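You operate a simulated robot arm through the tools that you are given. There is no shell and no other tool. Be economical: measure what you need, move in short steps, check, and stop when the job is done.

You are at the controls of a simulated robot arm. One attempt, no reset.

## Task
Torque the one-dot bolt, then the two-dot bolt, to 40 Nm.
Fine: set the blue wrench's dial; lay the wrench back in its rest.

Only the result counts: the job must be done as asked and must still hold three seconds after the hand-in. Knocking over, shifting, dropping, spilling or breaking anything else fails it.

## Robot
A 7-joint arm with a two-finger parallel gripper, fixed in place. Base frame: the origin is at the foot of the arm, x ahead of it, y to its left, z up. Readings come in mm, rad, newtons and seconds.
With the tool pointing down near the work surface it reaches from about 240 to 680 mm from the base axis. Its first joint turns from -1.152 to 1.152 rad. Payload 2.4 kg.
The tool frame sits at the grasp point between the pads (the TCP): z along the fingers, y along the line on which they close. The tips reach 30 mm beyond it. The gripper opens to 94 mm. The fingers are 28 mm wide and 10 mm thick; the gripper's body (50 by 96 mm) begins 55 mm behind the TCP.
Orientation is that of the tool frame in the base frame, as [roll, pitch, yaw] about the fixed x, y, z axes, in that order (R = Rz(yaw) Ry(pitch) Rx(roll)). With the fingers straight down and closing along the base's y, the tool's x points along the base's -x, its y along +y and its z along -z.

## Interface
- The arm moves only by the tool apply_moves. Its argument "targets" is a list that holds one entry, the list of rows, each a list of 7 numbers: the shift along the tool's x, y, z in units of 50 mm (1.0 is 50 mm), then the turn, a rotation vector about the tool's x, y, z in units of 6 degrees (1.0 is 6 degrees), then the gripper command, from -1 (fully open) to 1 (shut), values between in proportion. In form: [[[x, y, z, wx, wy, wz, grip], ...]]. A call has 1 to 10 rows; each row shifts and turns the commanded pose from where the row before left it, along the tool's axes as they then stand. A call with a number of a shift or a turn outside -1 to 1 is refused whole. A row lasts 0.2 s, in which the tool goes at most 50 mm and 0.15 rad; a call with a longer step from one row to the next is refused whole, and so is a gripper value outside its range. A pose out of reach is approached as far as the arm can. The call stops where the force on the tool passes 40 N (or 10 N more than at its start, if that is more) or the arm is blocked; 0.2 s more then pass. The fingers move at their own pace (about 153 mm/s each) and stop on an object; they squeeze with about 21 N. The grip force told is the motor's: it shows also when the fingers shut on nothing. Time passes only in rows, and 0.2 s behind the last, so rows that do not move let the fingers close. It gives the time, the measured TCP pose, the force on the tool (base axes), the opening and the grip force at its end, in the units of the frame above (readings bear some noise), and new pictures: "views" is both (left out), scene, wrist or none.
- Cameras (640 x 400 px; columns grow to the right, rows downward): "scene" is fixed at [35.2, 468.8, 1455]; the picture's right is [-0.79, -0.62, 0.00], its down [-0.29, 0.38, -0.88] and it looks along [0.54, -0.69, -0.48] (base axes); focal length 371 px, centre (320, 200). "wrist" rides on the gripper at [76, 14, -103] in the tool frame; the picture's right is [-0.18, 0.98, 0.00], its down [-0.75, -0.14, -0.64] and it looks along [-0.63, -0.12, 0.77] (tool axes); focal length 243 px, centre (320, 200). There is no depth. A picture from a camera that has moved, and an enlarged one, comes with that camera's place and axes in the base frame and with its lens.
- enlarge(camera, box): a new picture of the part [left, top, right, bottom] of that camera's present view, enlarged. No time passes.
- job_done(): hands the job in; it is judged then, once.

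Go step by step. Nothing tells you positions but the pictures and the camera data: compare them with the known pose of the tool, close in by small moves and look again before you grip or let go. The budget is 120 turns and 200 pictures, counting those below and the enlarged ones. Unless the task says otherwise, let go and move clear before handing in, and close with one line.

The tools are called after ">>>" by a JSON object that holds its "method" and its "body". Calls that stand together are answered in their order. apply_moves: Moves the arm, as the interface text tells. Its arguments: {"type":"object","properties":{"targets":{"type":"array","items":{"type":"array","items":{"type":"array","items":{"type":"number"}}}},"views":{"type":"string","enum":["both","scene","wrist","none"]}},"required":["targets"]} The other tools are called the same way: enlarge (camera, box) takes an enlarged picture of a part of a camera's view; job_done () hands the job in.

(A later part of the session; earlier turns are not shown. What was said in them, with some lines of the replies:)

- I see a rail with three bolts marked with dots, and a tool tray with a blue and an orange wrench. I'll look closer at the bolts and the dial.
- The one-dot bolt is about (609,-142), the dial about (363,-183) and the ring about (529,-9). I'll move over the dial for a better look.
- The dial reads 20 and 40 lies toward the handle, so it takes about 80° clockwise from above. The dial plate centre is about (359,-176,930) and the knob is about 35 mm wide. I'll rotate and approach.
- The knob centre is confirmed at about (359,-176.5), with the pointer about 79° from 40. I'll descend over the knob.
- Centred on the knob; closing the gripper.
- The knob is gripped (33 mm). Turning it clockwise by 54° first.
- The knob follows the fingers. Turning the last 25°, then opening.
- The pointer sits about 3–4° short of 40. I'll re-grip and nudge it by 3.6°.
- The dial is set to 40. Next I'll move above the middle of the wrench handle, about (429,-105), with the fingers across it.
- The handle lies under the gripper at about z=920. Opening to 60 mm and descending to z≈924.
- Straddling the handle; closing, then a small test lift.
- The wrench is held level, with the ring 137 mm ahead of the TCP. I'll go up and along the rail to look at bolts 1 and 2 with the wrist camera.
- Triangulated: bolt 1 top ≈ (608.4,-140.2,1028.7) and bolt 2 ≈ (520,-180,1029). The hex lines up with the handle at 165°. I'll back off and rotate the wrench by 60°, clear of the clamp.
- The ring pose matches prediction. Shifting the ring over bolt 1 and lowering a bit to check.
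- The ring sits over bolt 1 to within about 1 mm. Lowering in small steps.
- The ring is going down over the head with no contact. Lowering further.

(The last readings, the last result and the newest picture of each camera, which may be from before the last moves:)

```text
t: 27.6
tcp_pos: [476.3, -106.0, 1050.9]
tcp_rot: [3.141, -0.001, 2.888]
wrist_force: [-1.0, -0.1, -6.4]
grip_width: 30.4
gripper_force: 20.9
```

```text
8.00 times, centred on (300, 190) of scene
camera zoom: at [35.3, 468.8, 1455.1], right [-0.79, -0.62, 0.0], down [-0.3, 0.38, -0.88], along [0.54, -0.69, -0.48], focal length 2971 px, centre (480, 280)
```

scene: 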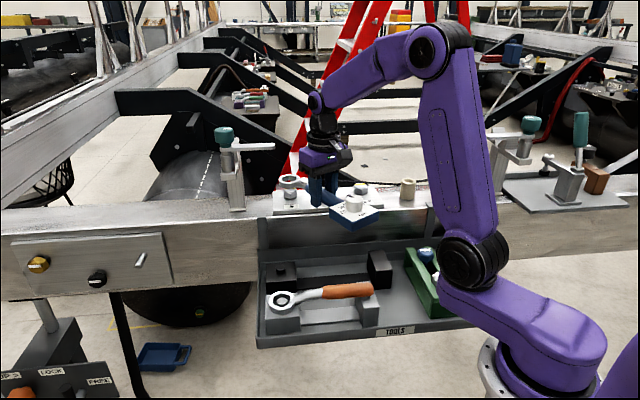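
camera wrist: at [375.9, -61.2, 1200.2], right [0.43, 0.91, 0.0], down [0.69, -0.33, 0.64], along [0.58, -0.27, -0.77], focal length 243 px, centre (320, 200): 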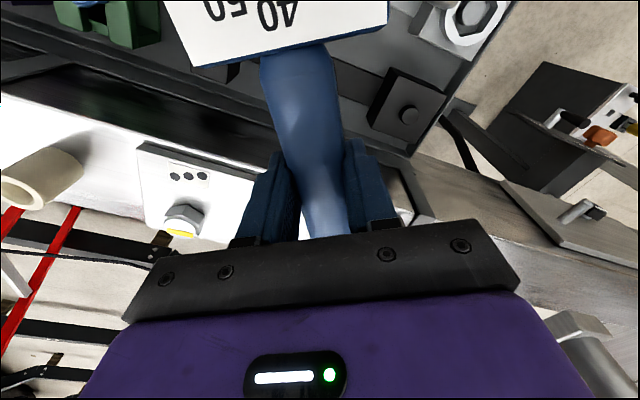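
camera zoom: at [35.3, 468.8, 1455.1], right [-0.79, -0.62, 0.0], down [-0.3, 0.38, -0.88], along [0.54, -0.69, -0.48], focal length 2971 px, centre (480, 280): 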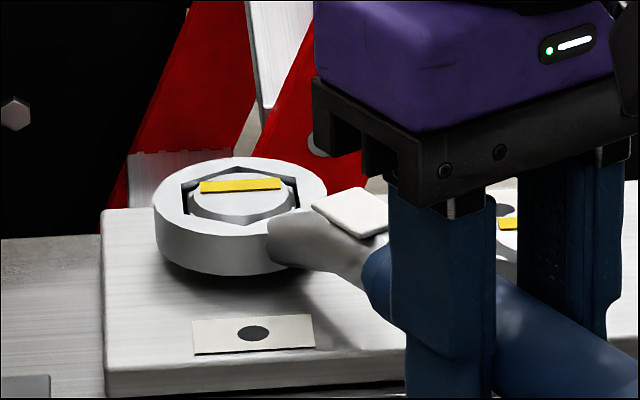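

Seated well. Now pulling clockwise (seen from above) about the bolt, 12° first.

>>> {"method": "apply_moves", "body": {"targets": [[[0, 0, 0.04, 0, 0, 0, 1], [-0.0038, 0.1434, 0, 0, 0, 0.5, 1], [-0.0038, 0.1434, 0, 0, 0, 0.5, 1], [-0.0038, 0.1434, 0, 0, 0, 0.5, 1], [-0.0038, 0.1434, 0, 0, 0, 0.5, 1]]], "views": "none"}}

>>> {"method": "enlarge", "body": {"camera": "scene", "box": [260, 150, 420, 250]}}

```text
t: 28.8
tcp_pos: [483.8, -79.7, 1048.1]
tcp_rot: [3.141, -0.002, 2.676]
wrist_force: [-4.6, 0.3, -4.6]
grip_width: 30.5
gripper_force: 20.9
```

```text
4.00 times, centred on (340, 200) of scene
camera zoom: at [35.1, 468.8, 1455.1], right [-0.79, -0.62, 0.0], down [-0.29, 0.38, -0.88], along [0.54, -0.69, -0.48], focal length 1486 px, centre (240, 200)
```

zoom: 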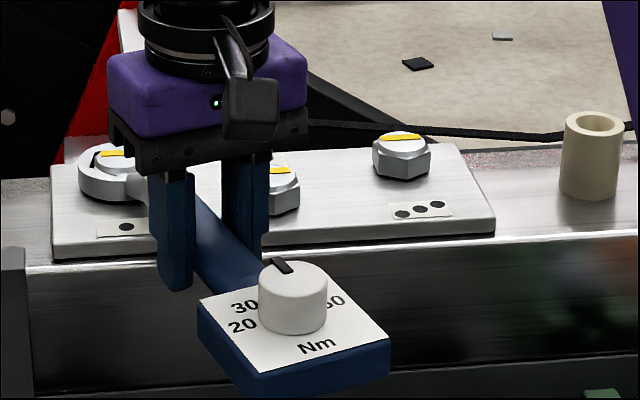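

>>> {"method": "enlarge", "body": {"camera": "scene", "box": [260, 165, 340, 215]}}

```text
8.00 times, centred on (300, 190) of scene
camera zoom: at [35.1, 468.8, 1455.1], right [-0.79, -0.62, 0.0], down [-0.29, 0.38, -0.88], along [0.54, -0.69, -0.48], focal length 2971 px, centre (480, 280)
```

zoom: 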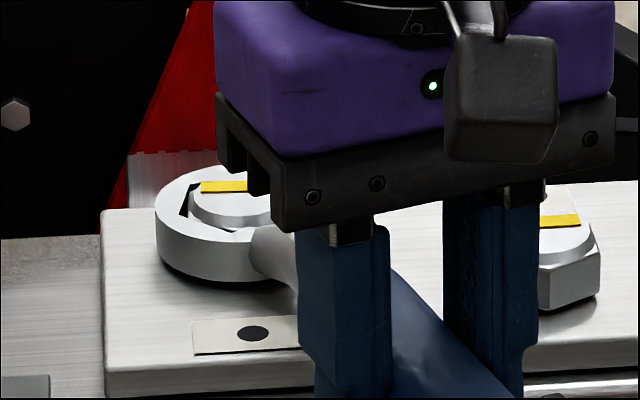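

Force is small and the bolt mark has not visibly turned; probably play. Continuing in small steps.

>>> {"method": "apply_moves", "body": {"targets": [[[-0.0038, 0.1434, 0, 0, 0, 0.5, 1], [-0.0038, 0.1434, 0, 0, 0, 0.5, 1]]], "views": "none"}}

>>> {"method": "enlarge", "body": {"camera": "scene", "box": [260, 165, 340, 215]}}

```text
t: 29.4
tcp_pos: [492.0, -67.7, 1047.9]
tcp_rot: [-3.141, -0.002, 2.573]
wrist_force: [-1.7, -3.9, -7.9]
grip_width: 30.2
gripper_force: 21.0
```

```text
8.00 times, centred on (300, 190) of scene
camera zoom: at [35.4, 468.7, 1455.1], right [-0.79, -0.62, 0.0], down [-0.3, 0.38, -0.88], along [0.54, -0.69, -0.48], focal length 2971 px, centre (480, 280)
```

zoom: 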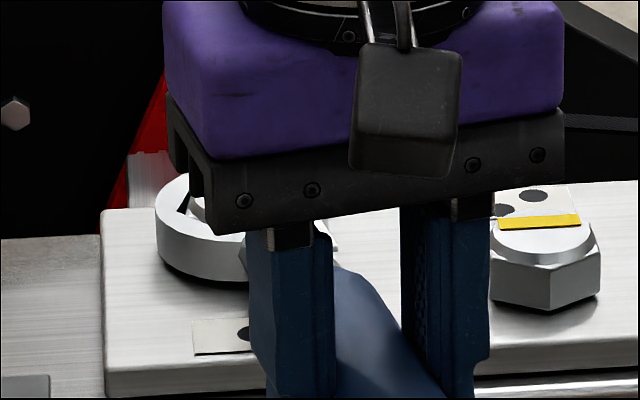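

A resisting force of about 4 N is appearing, so it has engaged. Continuing.

>>> {"method": "apply_moves", "body": {"targets": [[[-0.0038, 0.1434, 0, 0, 0, 0.5, 1], [-0.0038, 0.1434, 0, 0, 0, 0.5, 1]]], "views": "none"}}

>>> {"method": "apply_moves", "body": {"targets": [[[-0.0038, 0.1434, 0, 0, 0, 0.5, 1], [-0.0038, 0.1434, 0, 0, 0, 0.5, 1]]], "views": "both"}}

```text
t: 30.0
tcp_pos: [501.4, -55.1, 1047.9]
tcp_rot: [-3.141, 0.001, 2.467]
wrist_force: [-3.5, -1.4, -7.4]
grip_width: 30.4
gripper_force: 21.0
```

```text
t: 30.6
tcp_pos: [511.0, -44.0, 1047.4]
tcp_rot: [3.141, -0.003, 2.366]
wrist_force: [-6.2, 1.2, -4.9]
grip_width: 30.3
gripper_force: 21.2
camera wrist: at [466.1, 19.6, 1149.6], right [0.82, 0.57, 0.0], down [0.44, -0.63, 0.64], along [0.37, -0.53, -0.77], focal length 243 px, centre (320, 200)
```

scene: 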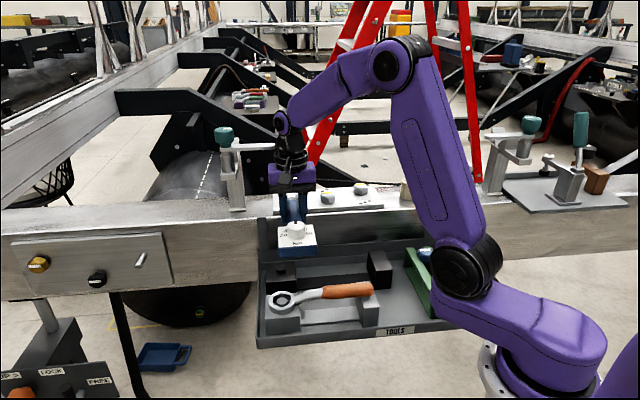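
wrist: 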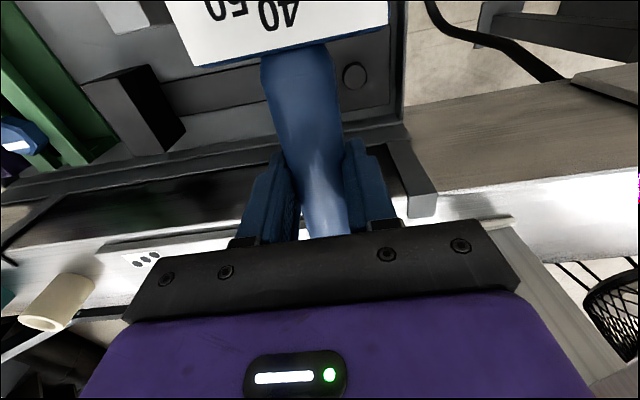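

>>> {"method": "apply_moves", "body": {"targets": [[[-0.0038, 0.1434, 0, 0, 0, 0.5, 1], [-0.0038, 0.1434, 0, 0, 0, 0.5, 1], [-0.0038, 0.1434, 0, 0, 0, 0.5, 1]]], "views": "scene"}}

>>> {"method": "enlarge", "body": {"camera": "scene", "box": [250, 155, 346, 215]}}

```text
t: 31.4
tcp_pos: [526.2, -30.3, 1047.8]
tcp_rot: [3.14, -0.001, 2.206]
wrist_force: [-8.1, 1.4, -5.4]
grip_width: 30.5
gripper_force: 20.3
```

scene: 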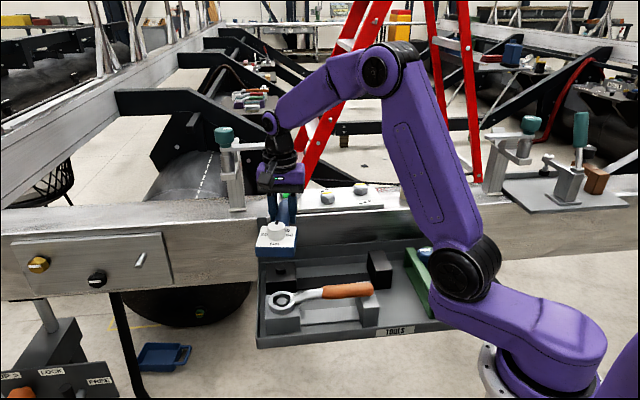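

```text
6.67 times, centred on (298, 185) of scene
camera zoom: at [35.1, 468.9, 1455.0], right [-0.79, -0.62, 0.0], down [-0.29, 0.38, -0.88], along [0.54, -0.69, -0.48], focal length 2476 px, centre (467, 300)
```

zoom: 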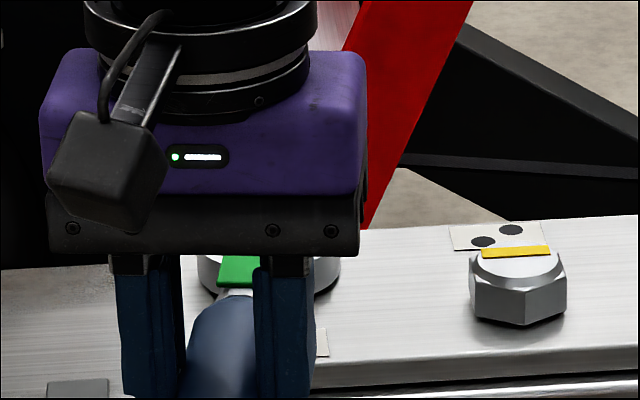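

The flag on the wrench turned green, so it has clicked and bolt 1 is torqued. I'll ease back 3° to unload and lift straight off.

>>> {"method": "apply_moves", "body": {"targets": [[[-0.0038, -0.1434, 0, 0, 0, -0.5, 1], [0, 0, -0.1, 0, 0, 0, 1], [0, 0, -0.2, 0, 0, 0, 1], [0, 0, -0.4, 0, 0, 0, 1], [0, 0, -0.4, 0, 0, 0, 1]]], "views": "scene"}}

>>> {"method": "enlarge", "body": {"camera": "scene", "box": [250, 155, 346, 215]}}

```text
t: 32.5
tcp_pos: [517.6, -33.2, 1076.3]
tcp_rot: [-3.125, -0.018, 2.262]
wrist_force: [-1.5, 0.4, -5.8]
grip_width: 30.3
gripper_force: 21.2
stopped in row 5: the force on the tool passed its limit (the readings are from after the stop); the commanded pose is now the measured one
```

scene: 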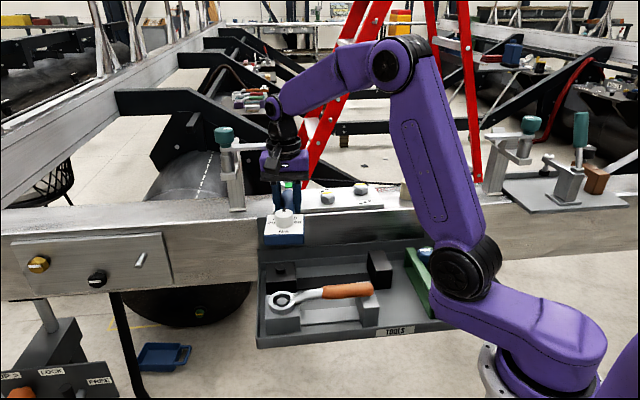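

```text
6.67 times, centred on (298, 185) of scene
camera zoom: at [35.3, 468.8, 1455.0], right [-0.79, -0.62, 0.0], down [-0.3, 0.38, -0.88], along [0.54, -0.69, -0.48], focal length 2476 px, centre (467, 300)
```

zoom: 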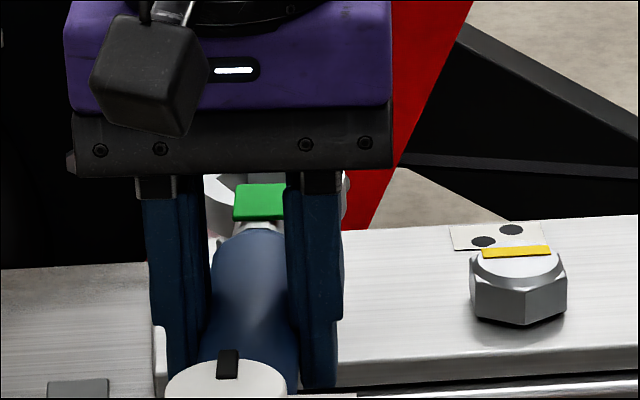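

It popped free with a slight tilt of the tool. I'll correct the tilt, lift further and inspect.

>>> {"method": "apply_moves", "body": {"targets": [[[0, 0, -0.2, -0.158, -0.172, 0, 1], [0, 0, -0.4, 0, 0, 0, 1], [0, 0, 0, 0, 0, 0, 1]]], "views": "both"}}

>>> {"method": "enlarge", "body": {"camera": "scene", "box": [250, 135, 346, 195]}}

```text
t: 32.8
tcp_pos: [514.2, -33.2, 1076.4]
tcp_rot: [-3.12, -0.021, 2.265]
wrist_force: [0.7, -0.3, -4.8]
grip_width: 30.1
gripper_force: 20.6
stopped in row 1: the force on the tool passed its limit (the readings are from after the stop); the commanded pose is now the measured one
camera wrist: at [478.7, 35.0, 1179.2], right [0.87, 0.49, -0.03], down [0.39, -0.67, 0.63], along [0.29, -0.56, -0.78], focal length 243 px, centre (320, 200)
```

scene: 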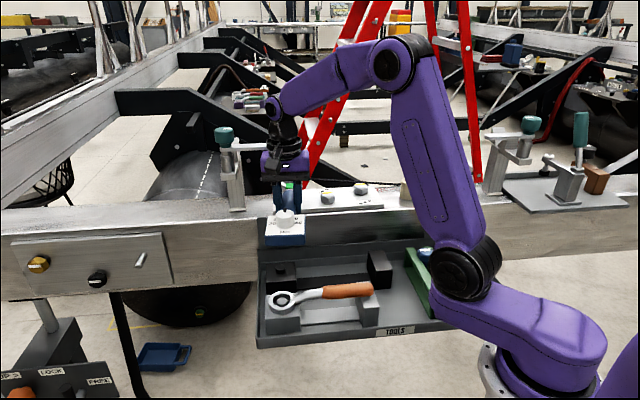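
wrist: 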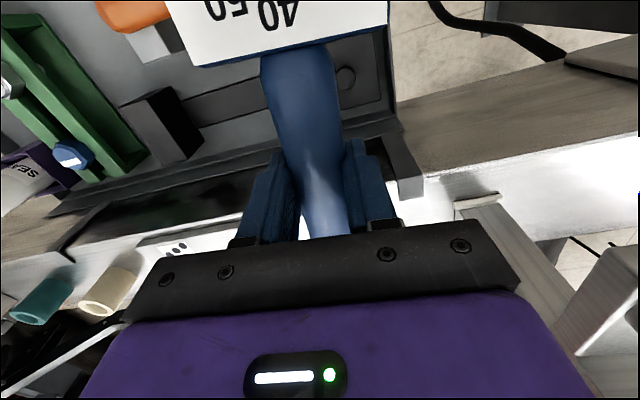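

```text
6.67 times, centred on (298, 165) of scene
camera zoom: at [35.3, 468.8, 1455.0], right [-0.79, -0.62, 0.0], down [-0.3, 0.38, -0.88], along [0.54, -0.69, -0.48], focal length 2476 px, centre (467, 433)
```

zoom: 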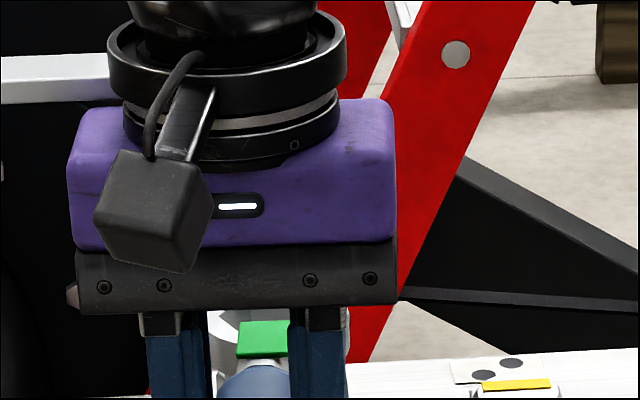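

>>> {"method": "enlarge", "body": {"camera": "scene", "box": [266, 170, 314, 200]}}

>>> {"method": "enlarge", "body": {"camera": "scene", "box": [200, 100, 328, 220]}}

>>> {"method": "enlarge", "body": {"camera": "wrist", "box": [420, 140, 640, 400]}}

```text
13.33 times, centred on (290, 185) of scene
camera zoom: at [35.3, 468.8, 1455.0], right [-0.79, -0.62, 0.0], down [-0.3, 0.38, -0.88], along [0.54, -0.69, -0.48], focal length 4952 px, centre (720, 400)
```

zoom: 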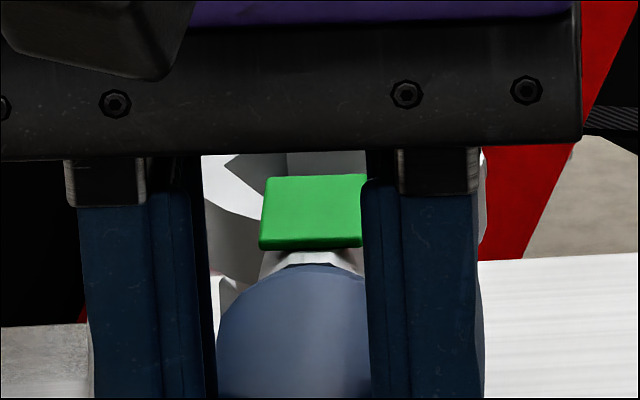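

```text
3.33 times, centred on (264, 160) of scene
camera zoom: at [35.3, 468.8, 1455.0], right [-0.79, -0.62, 0.0], down [-0.3, 0.38, -0.88], along [0.54, -0.69, -0.48], focal length 1238 px, centre (507, 333)
```

zoom: 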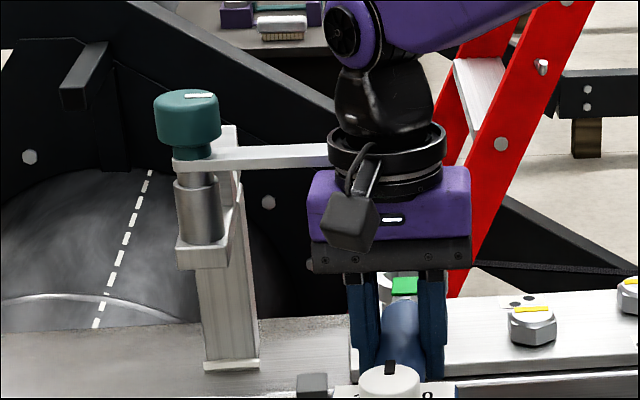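

```text
1.54 times, centred on (530, 270) of wrist
camera zoom: at [478.7, 35.0, 1179.2], right [0.87, 0.49, -0.03], down [0.39, -0.67, 0.63], along [0.29, -0.56, -0.78], focal length 373 px, centre (-3, 92)
```

zoom: 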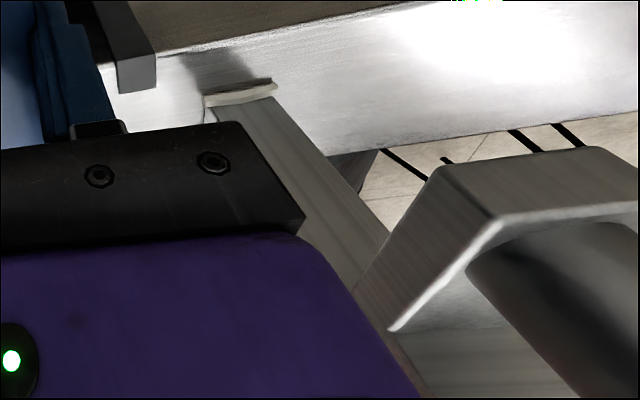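

The hand is up against the clamp's arm, near (560,-34,1170), and that blocks the lift. The ring is already above the bolt head, so I'll slide away in -x first, then raise and level.

>>> {"method": "apply_moves", "body": {"targets": [[[0.256, -0.307, 0, 0, 0, 0, 1], [0.256, -0.307, 0, 0, 0, 0, 1], [0, 0, 0, 0, 0, 0, 1]]], "views": "scene"}}

>>> {"method": "enlarge", "body": {"camera": "scene", "box": [200, 120, 360, 220]}}

```text
t: 33.6
tcp_pos: [474.0, -33.5, 1078.1]
tcp_rot: [-3.121, -0.018, 2.265]
wrist_force: [-0.2, 0.8, -5.3]
grip_width: 30.3
gripper_force: 21.0
```

scene: 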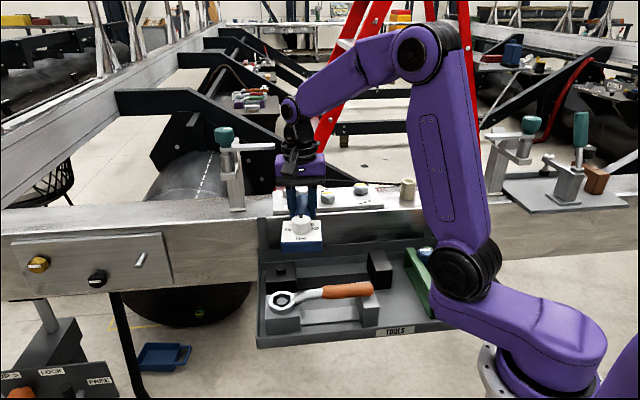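

```text
4.00 times, centred on (280, 170) of scene
camera zoom: at [35.3, 468.8, 1455.0], right [-0.79, -0.62, 0.0], down [-0.3, 0.38, -0.88], along [0.54, -0.69, -0.48], focal length 1486 px, centre (480, 320)
```

zoom: 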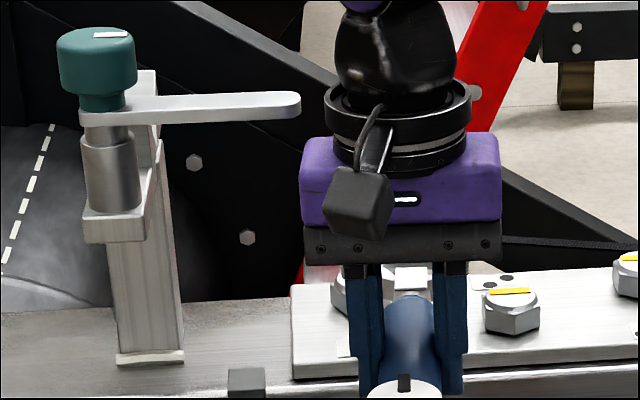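

Free, clamp unchanged, and the flag has reset to white. I'll raise and level the tool, then measure bolt 2 precisely.

>>> {"method": "apply_moves", "body": {"targets": [[[0, 0, -0.25, -0.19, -0.172, 0, 1], [0, 0, -0.25, 0, 0, 0, 1], [0, 0, 0, 0, 0, 0, 1]]], "views": "none"}}

>>> {"method": "enlarge", "body": {"camera": "scene", "box": [270, 175, 350, 225]}}

>>> {"method": "enlarge", "body": {"camera": "scene", "box": [312, 180, 344, 200]}}

```text
t: 34.4
tcp_pos: [473.2, -32.3, 1104.5]
tcp_rot: [-3.141, -0.001, 2.266]
wrist_force: [-0.1, -0.2, -5.2]
grip_width: 30.6
gripper_force: 21.2
```

```text
8.00 times, centred on (310, 200) of scene
camera zoom: at [35.3, 468.8, 1455.0], right [-0.79, -0.62, 0.0], down [-0.3, 0.38, -0.88], along [0.54, -0.69, -0.48], focal length 2971 px, centre (400, 200)
```

zoom: 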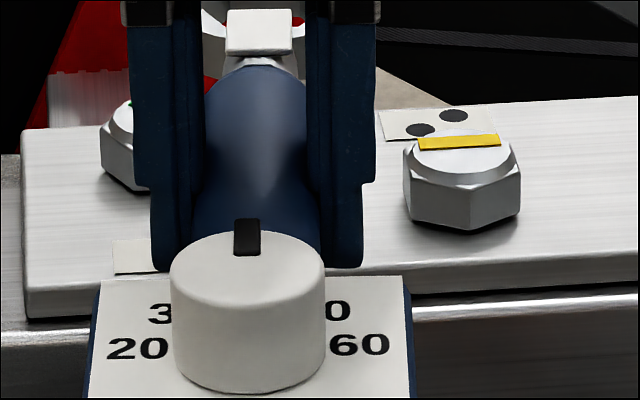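

```text
16.00 times, centred on (328, 190) of scene
camera zoom: at [35.3, 468.8, 1455.0], right [-0.79, -0.62, 0.0], down [-0.3, 0.38, -0.88], along [0.54, -0.69, -0.48], focal length 5942 px, centre (192, 360)
```

zoom: 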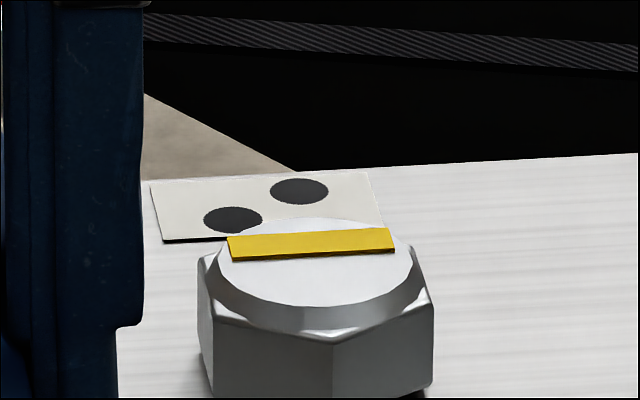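

Bolt 1's mark has turned green, so it is done. Moving to bolt 2 at (520,-180): translate, then rotate to the 165° handle heading.

>>> {"method": "apply_moves", "body": {"targets": [[[-0.21, -0.917, 0, 0, 0, 0, 1], [-0.21, -0.917, 0, 0, 0, 0, 1], [-0.21, -0.917, 0, 0, 0, 0, 1], [0, 0, 0, 0, 0, -0.989, 1], [0, 0, 0, 0, 0, -0.989, 1], [0, 0, 0, 0, 0, -0.989, 1], [0, 0, 0, 0, 0, -0.989, 1], [0, 0, 0, 0, 0, -0.989, 1], [0, 0, 0, 0, 0, -0.989, 1], [0, 0, 0, 0, 0, 0, 1]]], "views": "scene"}}

>>> {"method": "enlarge", "body": {"camera": "scene", "box": [285, 155, 365, 205]}}

>>> {"method": "enlarge", "body": {"camera": "scene", "box": [260, 140, 420, 240]}}

```text
t: 36.6
tcp_pos: [388.6, -145.2, 1102.8]
tcp_rot: [3.138, -0.001, 2.888]
wrist_force: [1.0, 0.0, -6.2]
grip_width: 30.1
gripper_force: 20.9
```

scene: 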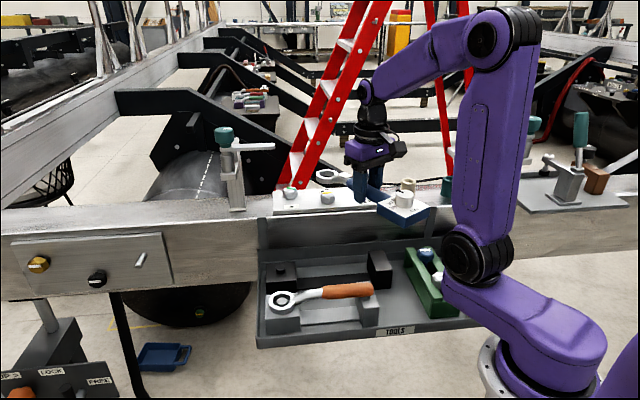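

```text
8.00 times, centred on (325, 180) of scene
camera zoom: at [35.3, 468.8, 1455.1], right [-0.79, -0.62, 0.0], down [-0.3, 0.38, -0.88], along [0.54, -0.69, -0.48], focal length 2971 px, centre (280, 360)
```

zoom: 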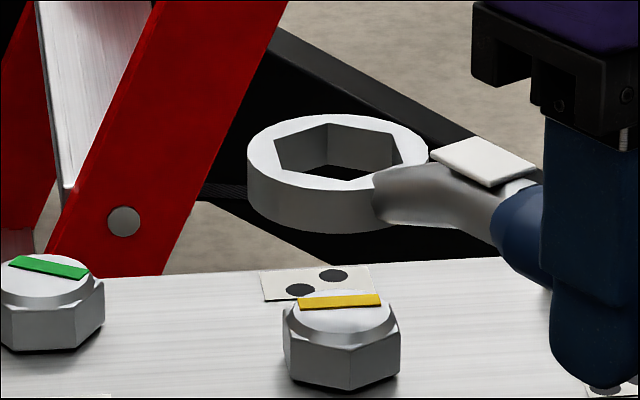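

```text
4.00 times, centred on (340, 190) of scene
camera zoom: at [35.3, 468.8, 1455.1], right [-0.79, -0.62, 0.0], down [-0.3, 0.38, -0.88], along [0.54, -0.69, -0.48], focal length 1486 px, centre (240, 240)
```

zoom: 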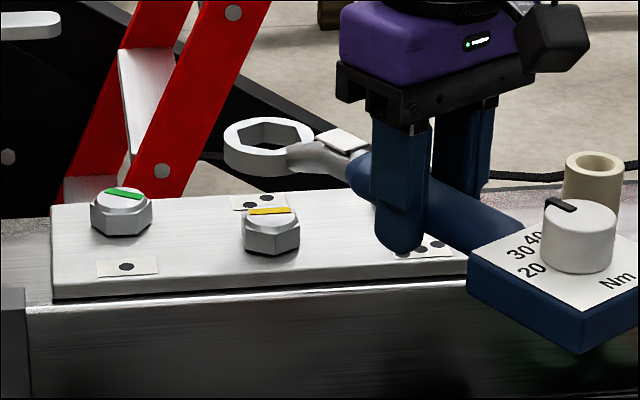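

>>> {"method": "apply_moves", "body": {"targets": [[[0.017, -0.023, 0.37, 0, 0, 0, 1], [0, 0, 0.37, 0, 0, 0, 1], [0, 0, 0, 0, 0, 0, 1]]], "views": "none"}}

>>> {"method": "enlarge", "body": {"camera": "scene", "box": [285, 165, 365, 215]}}

```text
t: 37.4
tcp_pos: [388.2, -145.8, 1067.4]
tcp_rot: [-3.141, -0.002, 2.886]
wrist_force: [0.4, 0.2, -5.5]
grip_width: 30.3
gripper_force: 21.1
```

```text
8.00 times, centred on (325, 190) of scene
camera zoom: at [35.3, 468.8, 1455.1], right [-0.79, -0.62, 0.0], down [-0.3, 0.38, -0.88], along [0.54, -0.69, -0.48], focal length 2971 px, centre (280, 280)
```

zoom: 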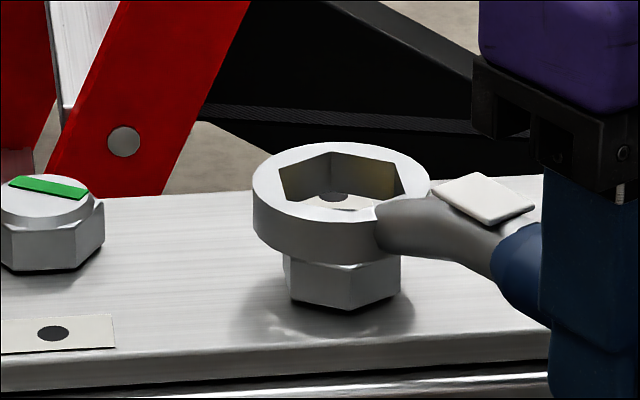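

Aligned over bolt 2. Lowering onto the head.

>>> {"method": "apply_moves", "body": {"targets": [[[0, 0, 0.1, 0, 0, 0, 1], [0, 0, 0.1, 0, 0, 0, 1], [0, 0, 0, 0, 0, 0, 1]]], "views": "none"}}

>>> {"method": "enlarge", "body": {"camera": "scene", "box": [285, 165, 365, 215]}}

```text
t: 38.2
tcp_pos: [388.1, -146.9, 1057.4]
tcp_rot: [3.14, -0.001, 2.886]
wrist_force: [-4.3, 2.5, -1.6]
grip_width: 30.2
gripper_force: 20.9
```

```text
8.00 times, centred on (325, 190) of scene
camera zoom: at [35.1, 468.9, 1455.0], right [-0.79, -0.62, 0.0], down [-0.29, 0.38, -0.88], along [0.54, -0.69, -0.48], focal length 2971 px, centre (280, 280)
```

zoom: 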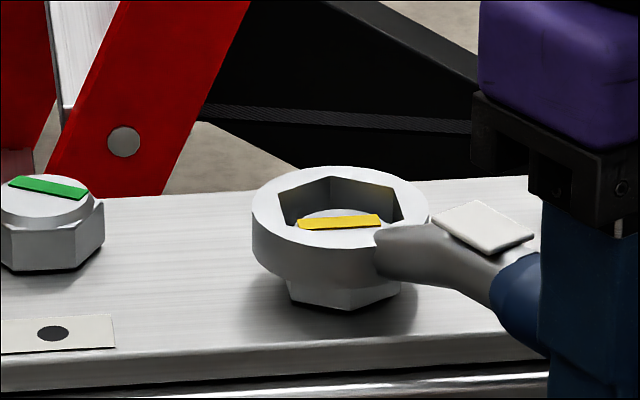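

Slight side contact; easing 1.2 mm along the force and continuing down.

>>> {"method": "apply_moves", "body": {"targets": [[[0.024, 0.007, 0, 0, 0, 0, 1], [0, 0, 0.06, 0, 0, 0, 1], [0, 0, 0, 0, 0, 0, 1]]], "views": "none"}}

>>> {"method": "enlarge", "body": {"camera": "scene", "box": [285, 165, 365, 215]}}

```text
t: 39.0
tcp_pos: [386.8, -145.4, 1053.1]
tcp_rot: [3.139, -0.001, 2.888]
wrist_force: [0.0, 0.9, -5.9]
grip_width: 30.4
gripper_force: 21.4
```

```text
8.00 times, centred on (325, 190) of scene
camera zoom: at [35.3, 468.8, 1455.0], right [-0.79, -0.62, 0.0], down [-0.3, 0.38, -0.88], along [0.54, -0.69, -0.48], focal length 2971 px, centre (280, 280)
```

zoom: 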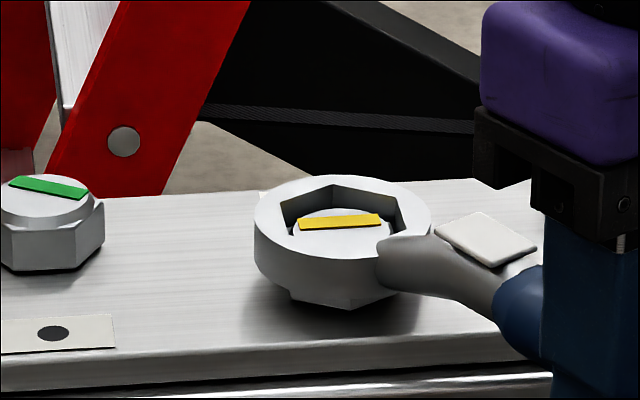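

Free again. Seating fully and turning 24° clockwise.

>>> {"method": "apply_moves", "body": {"targets": [[[0, 0, 0.08, 0, 0, 0, 1], [-0.0038, 0.1434, 0, 0, 0, 0.5, 1], [-0.0038, 0.1434, 0, 0, 0, 0.5, 1], [-0.0038, 0.1434, 0, 0, 0, 0.5, 1], [-0.0038, 0.1434, 0, 0, 0, 0.5, 1], [-0.0038, 0.1434, 0, 0, 0, 0.5, 1], [-0.0038, 0.1434, 0, 0, 0, 0.5, 1], [-0.0038, 0.1434, 0, 0, 0, 0.5, 1], [-0.0038, 0.1434, 0, 0, 0, 0.5, 1]]], "views": "none"}}

>>> {"method": "enlarge", "body": {"camera": "scene", "box": [270, 140, 398, 220]}}

```text
t: 41.0
tcp_pos: [411.9, -93.1, 1049.2]
tcp_rot: [3.141, -0.004, 2.463]
wrist_force: [-8.1, 5.9, -6.9]
grip_width: 30.4
gripper_force: 20.8
```

```text
5.00 times, centred on (334, 180) of scene
camera zoom: at [35.1, 469.0, 1455.0], right [-0.79, -0.62, 0.0], down [-0.29, 0.38, -0.88], along [0.54, -0.69, -0.48], focal length 1857 px, centre (250, 300)
```

zoom: 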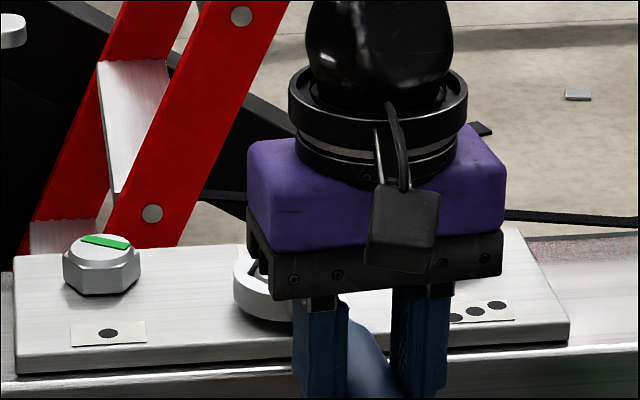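

The radial force is about 10 N outward, so I'll relax 1 mm along it and continue.

>>> {"method": "apply_moves", "body": {"targets": [[[0.02, 0.1434, 0, 0, 0, 0.5, 1], [0.0, 0.1434, 0, 0, 0, 0.5, 1], [0, 0, 0, 0, 0, 0, 1]]], "views": "none"}}

>>> {"method": "enlarge", "body": {"camera": "scene", "box": [270, 140, 398, 220]}}

```text
t: 41.8
tcp_pos: [420.8, -82.7, 1049.4]
tcp_rot: [3.14, 0.002, 2.359]
wrist_force: [-2.6, -0.1, -6.6]
grip_width: 30.4
gripper_force: 21.1
```

```text
5.00 times, centred on (334, 180) of scene
camera zoom: at [35.3, 468.8, 1455.1], right [-0.79, -0.62, 0.0], down [-0.29, 0.38, -0.88], along [0.54, -0.69, -0.48], focal length 1857 px, centre (250, 300)
```

zoom: 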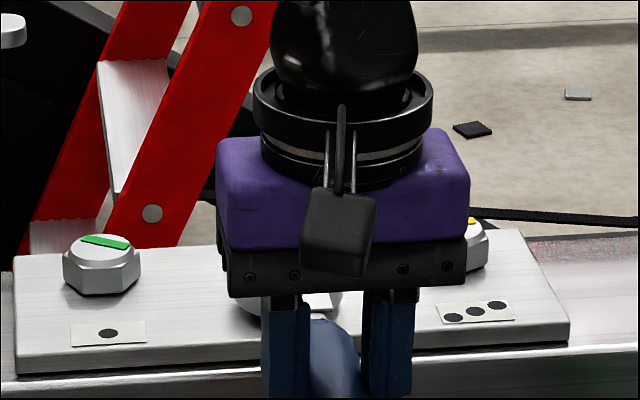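

Not clicked yet; the flag edge still looks white. Turning another 6°.

>>> {"method": "apply_moves", "body": {"targets": [[[-0.0038, 0.1434, 0, 0, 0, 0.5, 1], [-0.0038, 0.1434, 0, 0, 0, 0.5, 1], [0, 0, 0, 0, 0, 0, 1]]], "views": "none"}}

>>> {"method": "enlarge", "body": {"camera": "scene", "box": [290, 165, 370, 215]}}

```text
t: 42.6
tcp_pos: [432.1, -73.5, 1048.8]
tcp_rot: [3.139, 0.0, 2.256]
wrist_force: [-0.4, -1.2, -3.9]
grip_width: 30.5
gripper_force: 20.6
```

```text
8.00 times, centred on (330, 190) of scene
camera zoom: at [35.3, 468.8, 1455.1], right [-0.79, -0.62, 0.0], down [-0.3, 0.38, -0.88], along [0.54, -0.69, -0.48], focal length 2971 px, centre (240, 280)
```

zoom: 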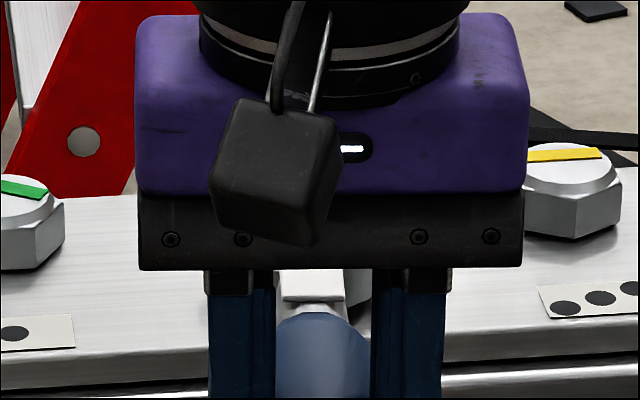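

>>> {"method": "apply_moves", "body": {"targets": [[[-0.0038, 0.1434, 0, 0, 0, 0.5, 1], [0, 0, 0, 0, 0, 0, 1]]], "views": "none"}}

>>> {"method": "enlarge", "body": {"camera": "scene", "box": [290, 165, 370, 215]}}

```text
t: 43.2
tcp_pos: [436.8, -68.6, 1047.9]
tcp_rot: [-3.141, -0.001, 2.204]
wrist_force: [1.1, -2.3, -4.6]
grip_width: 30.2
gripper_force: 20.8
```

```text
8.00 times, centred on (330, 190) of scene
camera zoom: at [35.3, 468.8, 1455.1], right [-0.79, -0.62, 0.0], down [-0.3, 0.38, -0.88], along [0.54, -0.69, -0.48], focal length 2971 px, centre (240, 280)
```

zoom: 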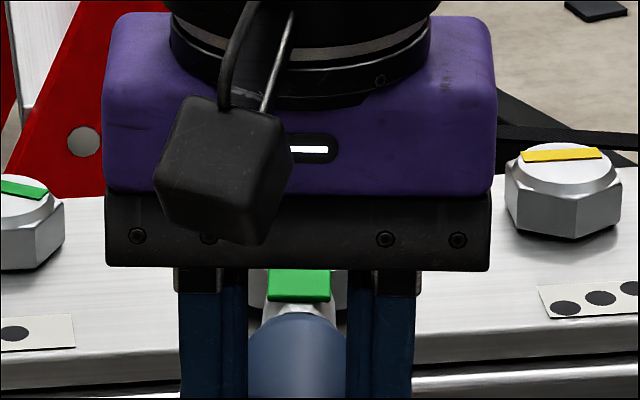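

Clicked green: bolt 2 is torqued. Easing back and lifting off.

>>> {"method": "apply_moves", "body": {"targets": [[[-0.0038, -0.1434, 0, 0, 0, -0.5, 1], [0, 0, 0, 0, 0, 0, 1], [0, 0, -0.1, 0, 0, 0, 1], [0, 0, -0.2, 0, 0, 0, 1], [0, 0, -0.4, 0, 0, 0, 1], [0, 0, -0.4, 0, 0, 0, 1], [0, 0, 0, 0, 0, 0, 1]]], "views": "scene"}}

>>> {"method": "enlarge", "body": {"camera": "scene", "box": [260, 140, 420, 240]}}

```text
t: 44.8
tcp_pos: [430.7, -73.3, 1104.1]
tcp_rot: [-3.141, -0.002, 2.257]
wrist_force: [0.1, 0.3, -6.3]
grip_width: 30.3
gripper_force: 21.1
```

scene: 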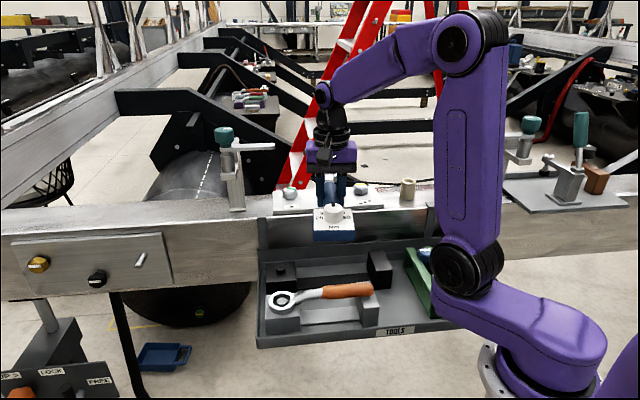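

```text
4.00 times, centred on (340, 190) of scene
camera zoom: at [35.3, 468.8, 1455.0], right [-0.79, -0.62, 0.0], down [-0.3, 0.38, -0.88], along [0.54, -0.69, -0.48], focal length 1486 px, centre (240, 240)
```

zoom: 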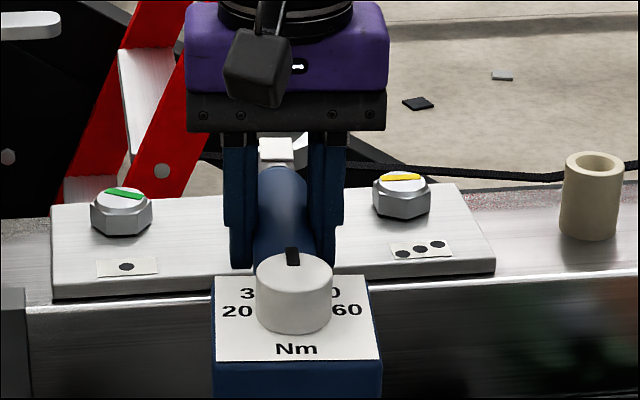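

The wrench is off. Now I'll return to above the rest: shift, then rotate back to the 45° heading.

>>> {"method": "apply_moves", "body": {"targets": [[[-0.496, -0.406, 0, 0, 0, 0, 1], [0, 0, 0, 0, 0, -1, 1], [0, 0, 0, 0, 0, -1, 1], [0, 0, 0, 0, 0, -1, 1], [0, 0, 0, 0, 0, -1, 1], [0, 0, 0, 0, 0, -1, 1], [0, 0, 0, 0, 0, -1, 1], [0, 0, 0, 0, 0, -1, 1], [0, 0, 0, 0, 0, -1, 1]]], "views": "none"}}

>>> {"method": "apply_moves", "body": {"targets": [[[0, 0, 0, 0, 0, -1, 1], [0, 0, 0, 0, 0, -1, 1], [0, 0, 0, 0, 0, -1, 1], [0, 0, 0, 0, 0, -1, 1], [0, 0, 0, 0, 0, -1, 1], [0, 0, 0, 0, 0, -1, 1], [0, 0, 0, 0, 0, -1, 1], [0, 0, 0, 0, 0, -1, 1], [0, 0, 0, 0, 0, 0, 1]]], "views": "both"}}

>>> {"method": "enlarge", "body": {"camera": "scene", "box": [250, 165, 410, 265]}}

```text
t: 46.8
tcp_pos: [431.5, -104.3, 1104.3]
tcp_rot: [3.14, -0.002, 3.099]
wrist_force: [0.2, 1.2, -5.6]
grip_width: 30.2
gripper_force: 21.1
```

```text
t: 48.8
tcp_pos: [431.7, -104.1, 1102.9]
tcp_rot: [3.141, 0.002, -2.347]
wrist_force: [0.1, 0.0, -4.7]
grip_width: 30.3
gripper_force: 21.3
camera wrist: at [367.9, -148.4, 1205.6], right [-0.57, 0.82, 0.0], down [0.63, 0.44, 0.64], along [0.53, 0.37, -0.77], focal length 243 px, centre (320, 200)
```

scene: 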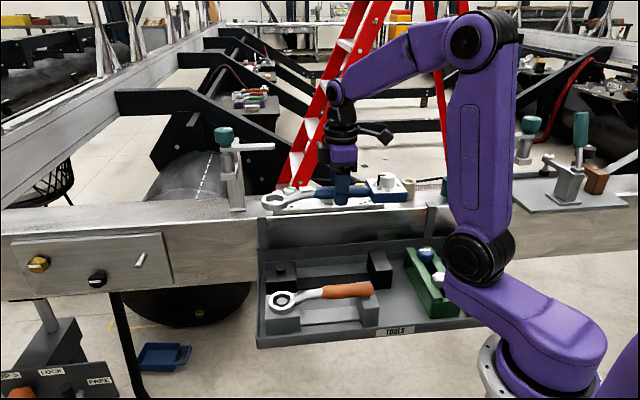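
wrist: 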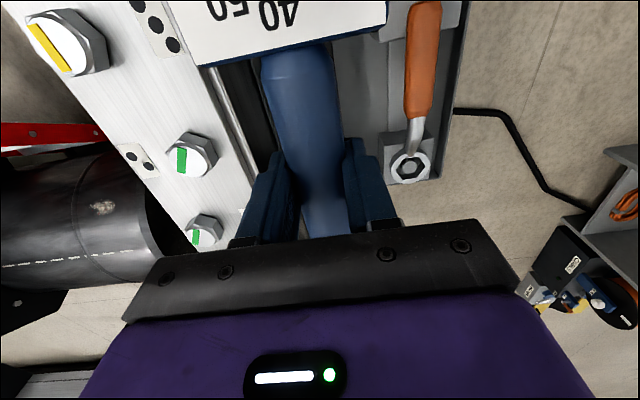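

```text
4.00 times, centred on (330, 215) of scene
camera zoom: at [35.3, 468.8, 1455.1], right [-0.79, -0.62, 0.0], down [-0.3, 0.38, -0.88], along [0.54, -0.69, -0.48], focal length 1486 px, centre (280, 140)
```

zoom: 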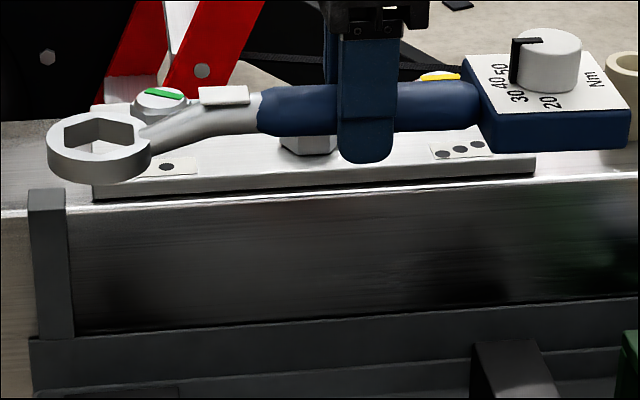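

Both marks are green and the wrench is held as before. Descending toward the rest.

>>> {"method": "apply_moves", "body": {"targets": [[[0.058, 0.027, 0.6, 0, 0, 0, 1], [0, 0, 0.84, 0, 0, 0, 1], [0, 0, 0.84, 0, 0, 0, 1], [0, 0, 0.64, 0, 0, 0, 1], [0, 0, 0, 0, 0, 0, 1]]], "views": "both"}}

>>> {"method": "enlarge", "body": {"camera": "scene", "box": [255, 220, 415, 320]}}

```text
t: 50.0
tcp_pos: [429.2, -103.0, 956.9]
tcp_rot: [3.14, 0.0, -2.349]
wrist_force: [-1.2, 1.5, -5.8]
grip_width: 30.3
gripper_force: 20.7
camera wrist: at [366.2, -147.1, 1058.9], right [-0.57, 0.82, 0.0], down [0.63, 0.44, 0.64], along [0.53, 0.37, -0.77], focal length 243 px, centre (320, 200)
```

scene: 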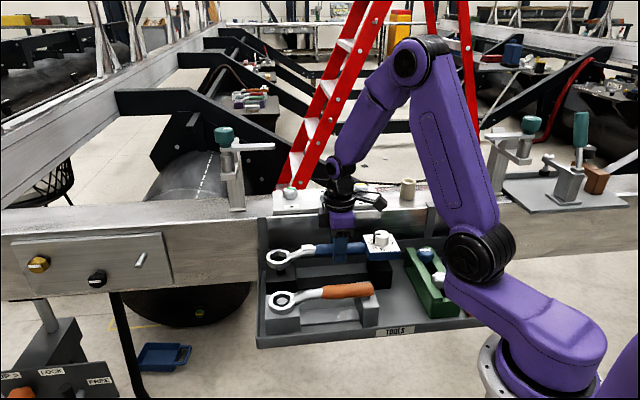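
wrist: 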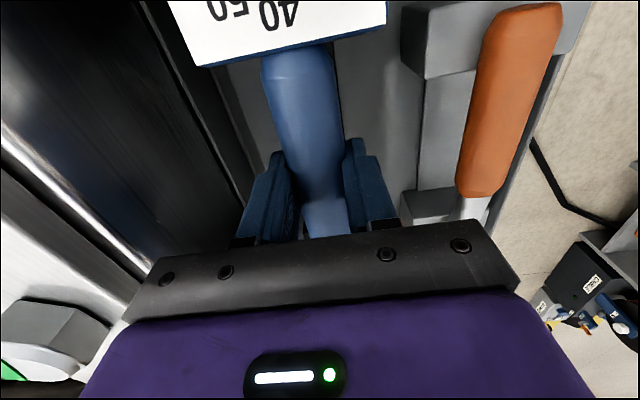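

```text
4.00 times, centred on (335, 270) of scene
camera zoom: at [35.3, 468.8, 1455.1], right [-0.79, -0.62, 0.0], down [-0.3, 0.38, -0.88], along [0.54, -0.69, -0.48], focal length 1486 px, centre (260, -80)
```

zoom: 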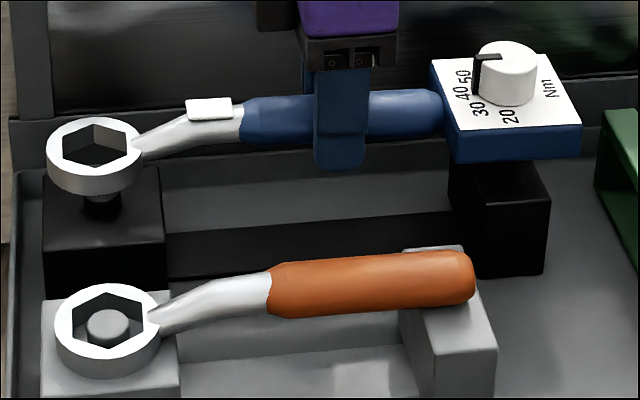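

>>> {"method": "apply_moves", "body": {"targets": [[[0.058, -0.024, 0.0, 0, 0, 0, 1], [0, 0, 0.2, 0, 0, 0, 1], [0, 0, 0.2, 0, 0, 0, 1], [0, 0, 0, 0, 0, 0, 1]]], "views": "none"}}

>>> {"method": "enlarge", "body": {"camera": "scene", "box": [255, 220, 415, 320]}}

```text
t: 51.0
tcp_pos: [427.3, -107.3, 938.5]
tcp_rot: [3.141, 0.002, -2.35]
wrist_force: [0.8, 0.5, -5.5]
grip_width: 30.3
gripper_force: 21.2
```

```text
4.00 times, centred on (335, 270) of scene
camera zoom: at [35.3, 468.8, 1455.1], right [-0.79, -0.62, 0.0], down [-0.3, 0.38, -0.88], along [0.54, -0.69, -0.48], focal length 1486 px, centre (260, -80)
```

zoom: 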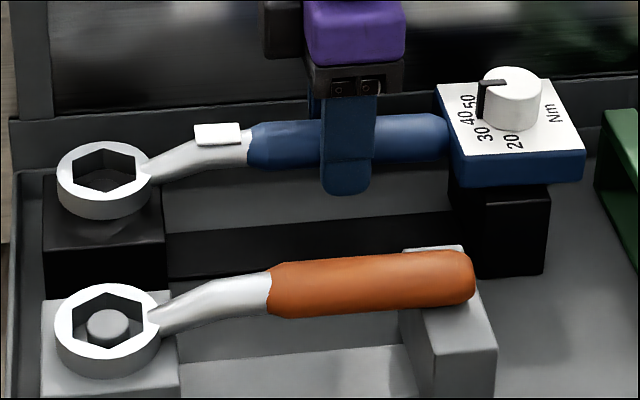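

>>> {"method": "apply_moves", "body": {"targets": [[[-0.016, 0, 0.1, 0, 0, 0, 1], [0, 0, 0.08, 0, 0, 0, 1], [0, 0, 0, 0, 0, 0, 1]]], "views": "none"}}

>>> {"method": "enlarge", "body": {"camera": "scene", "box": [255, 230, 415, 330]}}

```text
t: 51.8
tcp_pos: [427.5, -107.1, 928.8]
tcp_rot: [3.141, 0.002, -2.35]
wrist_force: [-2.4, 0.4, 14.4]
grip_width: 30.5
gripper_force: 20.9
```

```text
4.00 times, centred on (335, 280) of scene
camera zoom: at [35.0, 468.9, 1455.0], right [-0.79, -0.62, 0.0], down [-0.29, 0.38, -0.88], along [0.54, -0.69, -0.48], focal length 1486 px, centre (260, -120)
```

zoom: 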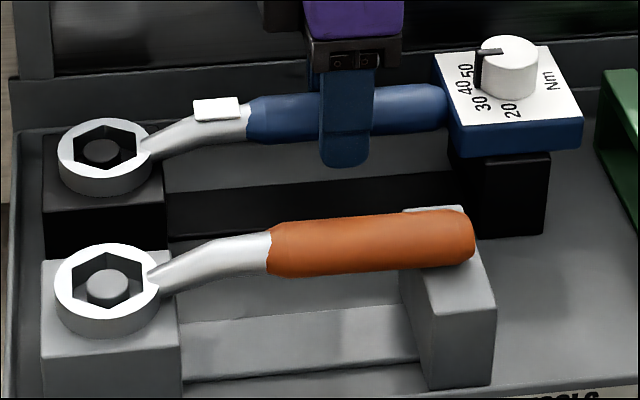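

It is resting (contact force up) with the peg centred in the ring. Easing the push, then opening.

>>> {"method": "apply_moves", "body": {"targets": [[[0, 0, -0.02, 0, 0, 0, 1], [0, 0, 0, 0, 0, 0, 0.2], [0, 0, 0, 0, 0, 0, -0.28], [0, 0, 0, 0, 0, 0, -0.28], [0, 0, 0, 0, 0, 0, -0.28]]], "views": "wrist"}}

>>> {"method": "enlarge", "body": {"camera": "scene", "box": [255, 230, 415, 330]}}

```text
t: 53.0
tcp_pos: [427.5, -106.7, 929.0]
tcp_rot: [3.14, 0.001, -2.35]
wrist_force: [-0.8, 0.2, 1.4]
grip_width: 59.9
gripper_force: 0.1
camera wrist: at [364.3, -151.8, 1031.5], right [-0.57, 0.82, 0.0], down [0.63, 0.44, 0.64], along [0.53, 0.37, -0.77], focal length 243 px, centre (320, 200)
```

wrist: 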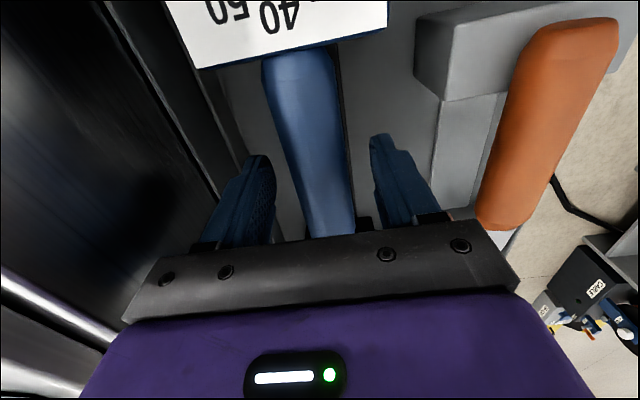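

```text
4.00 times, centred on (335, 280) of scene
camera zoom: at [35.2, 468.8, 1455.0], right [-0.79, -0.62, 0.0], down [-0.29, 0.38, -0.88], along [0.54, -0.69, -0.48], focal length 1486 px, centre (260, -120)
```

zoom: 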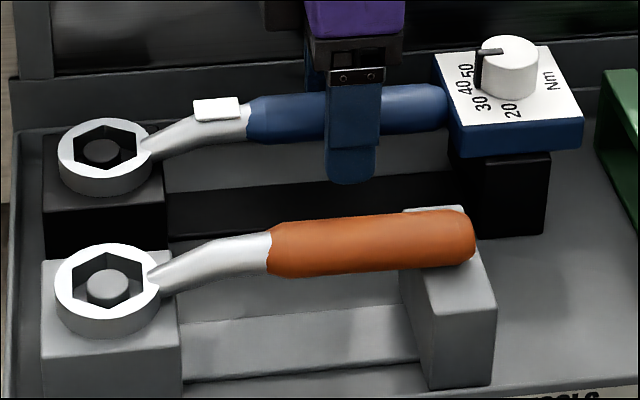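

Released; the wrench sits in its rest. Retreating straight up and checking everything.

>>> {"method": "apply_moves", "body": {"targets": [[[0, 0, -0.4, 0, 0, 0, -0.28], [0, 0, -0.9, 0, 0, 0, -0.28], [0, 0, -0.9, 0, 0, 0, -0.28], [0, 0, -0.9, 0, 0, 0, -0.28], [0, 0, -0.9, 0, 0, 0, -0.28], [0, 0, -0.9, 0, 0, 0, -0.28]]], "views": "both"}}

>>> {"method": "enlarge", "body": {"camera": "scene", "box": [250, 170, 426, 280]}}

```text
t: 54.4
tcp_pos: [426.5, -108.4, 1175.9]
tcp_rot: [3.14, 0.001, -2.349]
wrist_force: [0.4, -1.1, 0.0]
grip_width: 60.3
gripper_force: 0.1
camera wrist: at [363.7, -153.2, 1278.1], right [-0.57, 0.82, 0.0], down [0.63, 0.44, 0.64], along [0.53, 0.37, -0.77], focal length 243 px, centre (320, 200)
```

scene: 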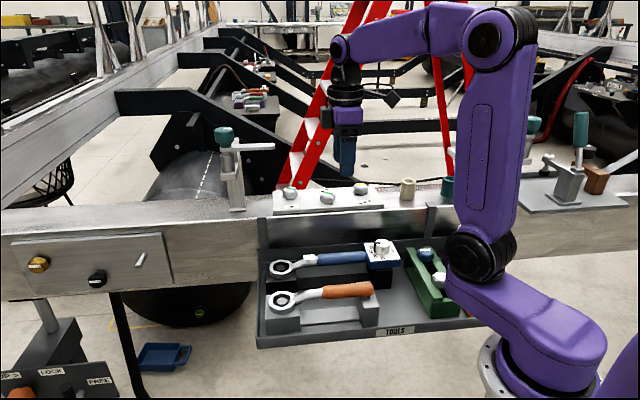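
wrist: 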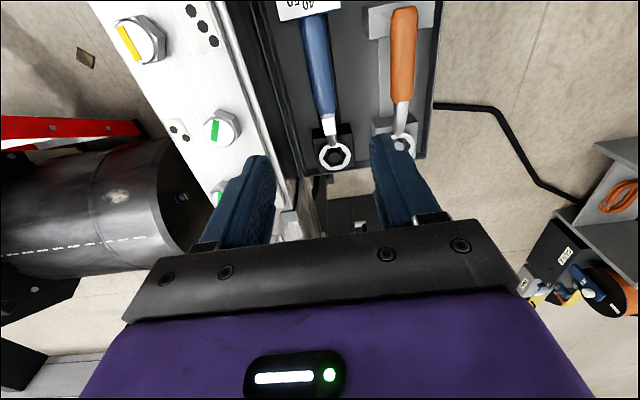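

```text
3.64 times, centred on (338, 225) of scene
camera zoom: at [35.2, 468.8, 1455.0], right [-0.79, -0.62, 0.0], down [-0.29, 0.38, -0.88], along [0.54, -0.69, -0.48], focal length 1350 px, centre (254, 109)
```

zoom: 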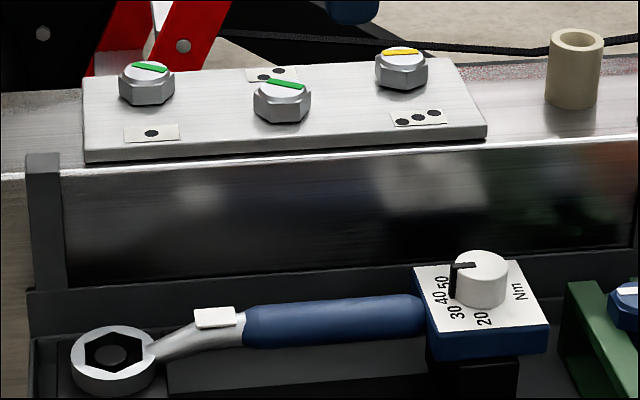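

Bolts one and two show green, bolt three is untouched, and the wrench lies in its rest with the dial at 40. The arm is clear, so I'm handing in.

>>> {"method": "job_done", "body": {}}

```text
The job is handed in.
```

I torqued the one-dot bolt and then the two-dot bolt with the blue wrench's dial set to 40 Nm. The wrench's flag clicked green on each and both bolt marks turned green. The wrench is back in its rest and the arm is clear. While I was lifting off the first bolt, the hand pressed against the swing clamp's arm; the clamp looked unmoved afterwards.
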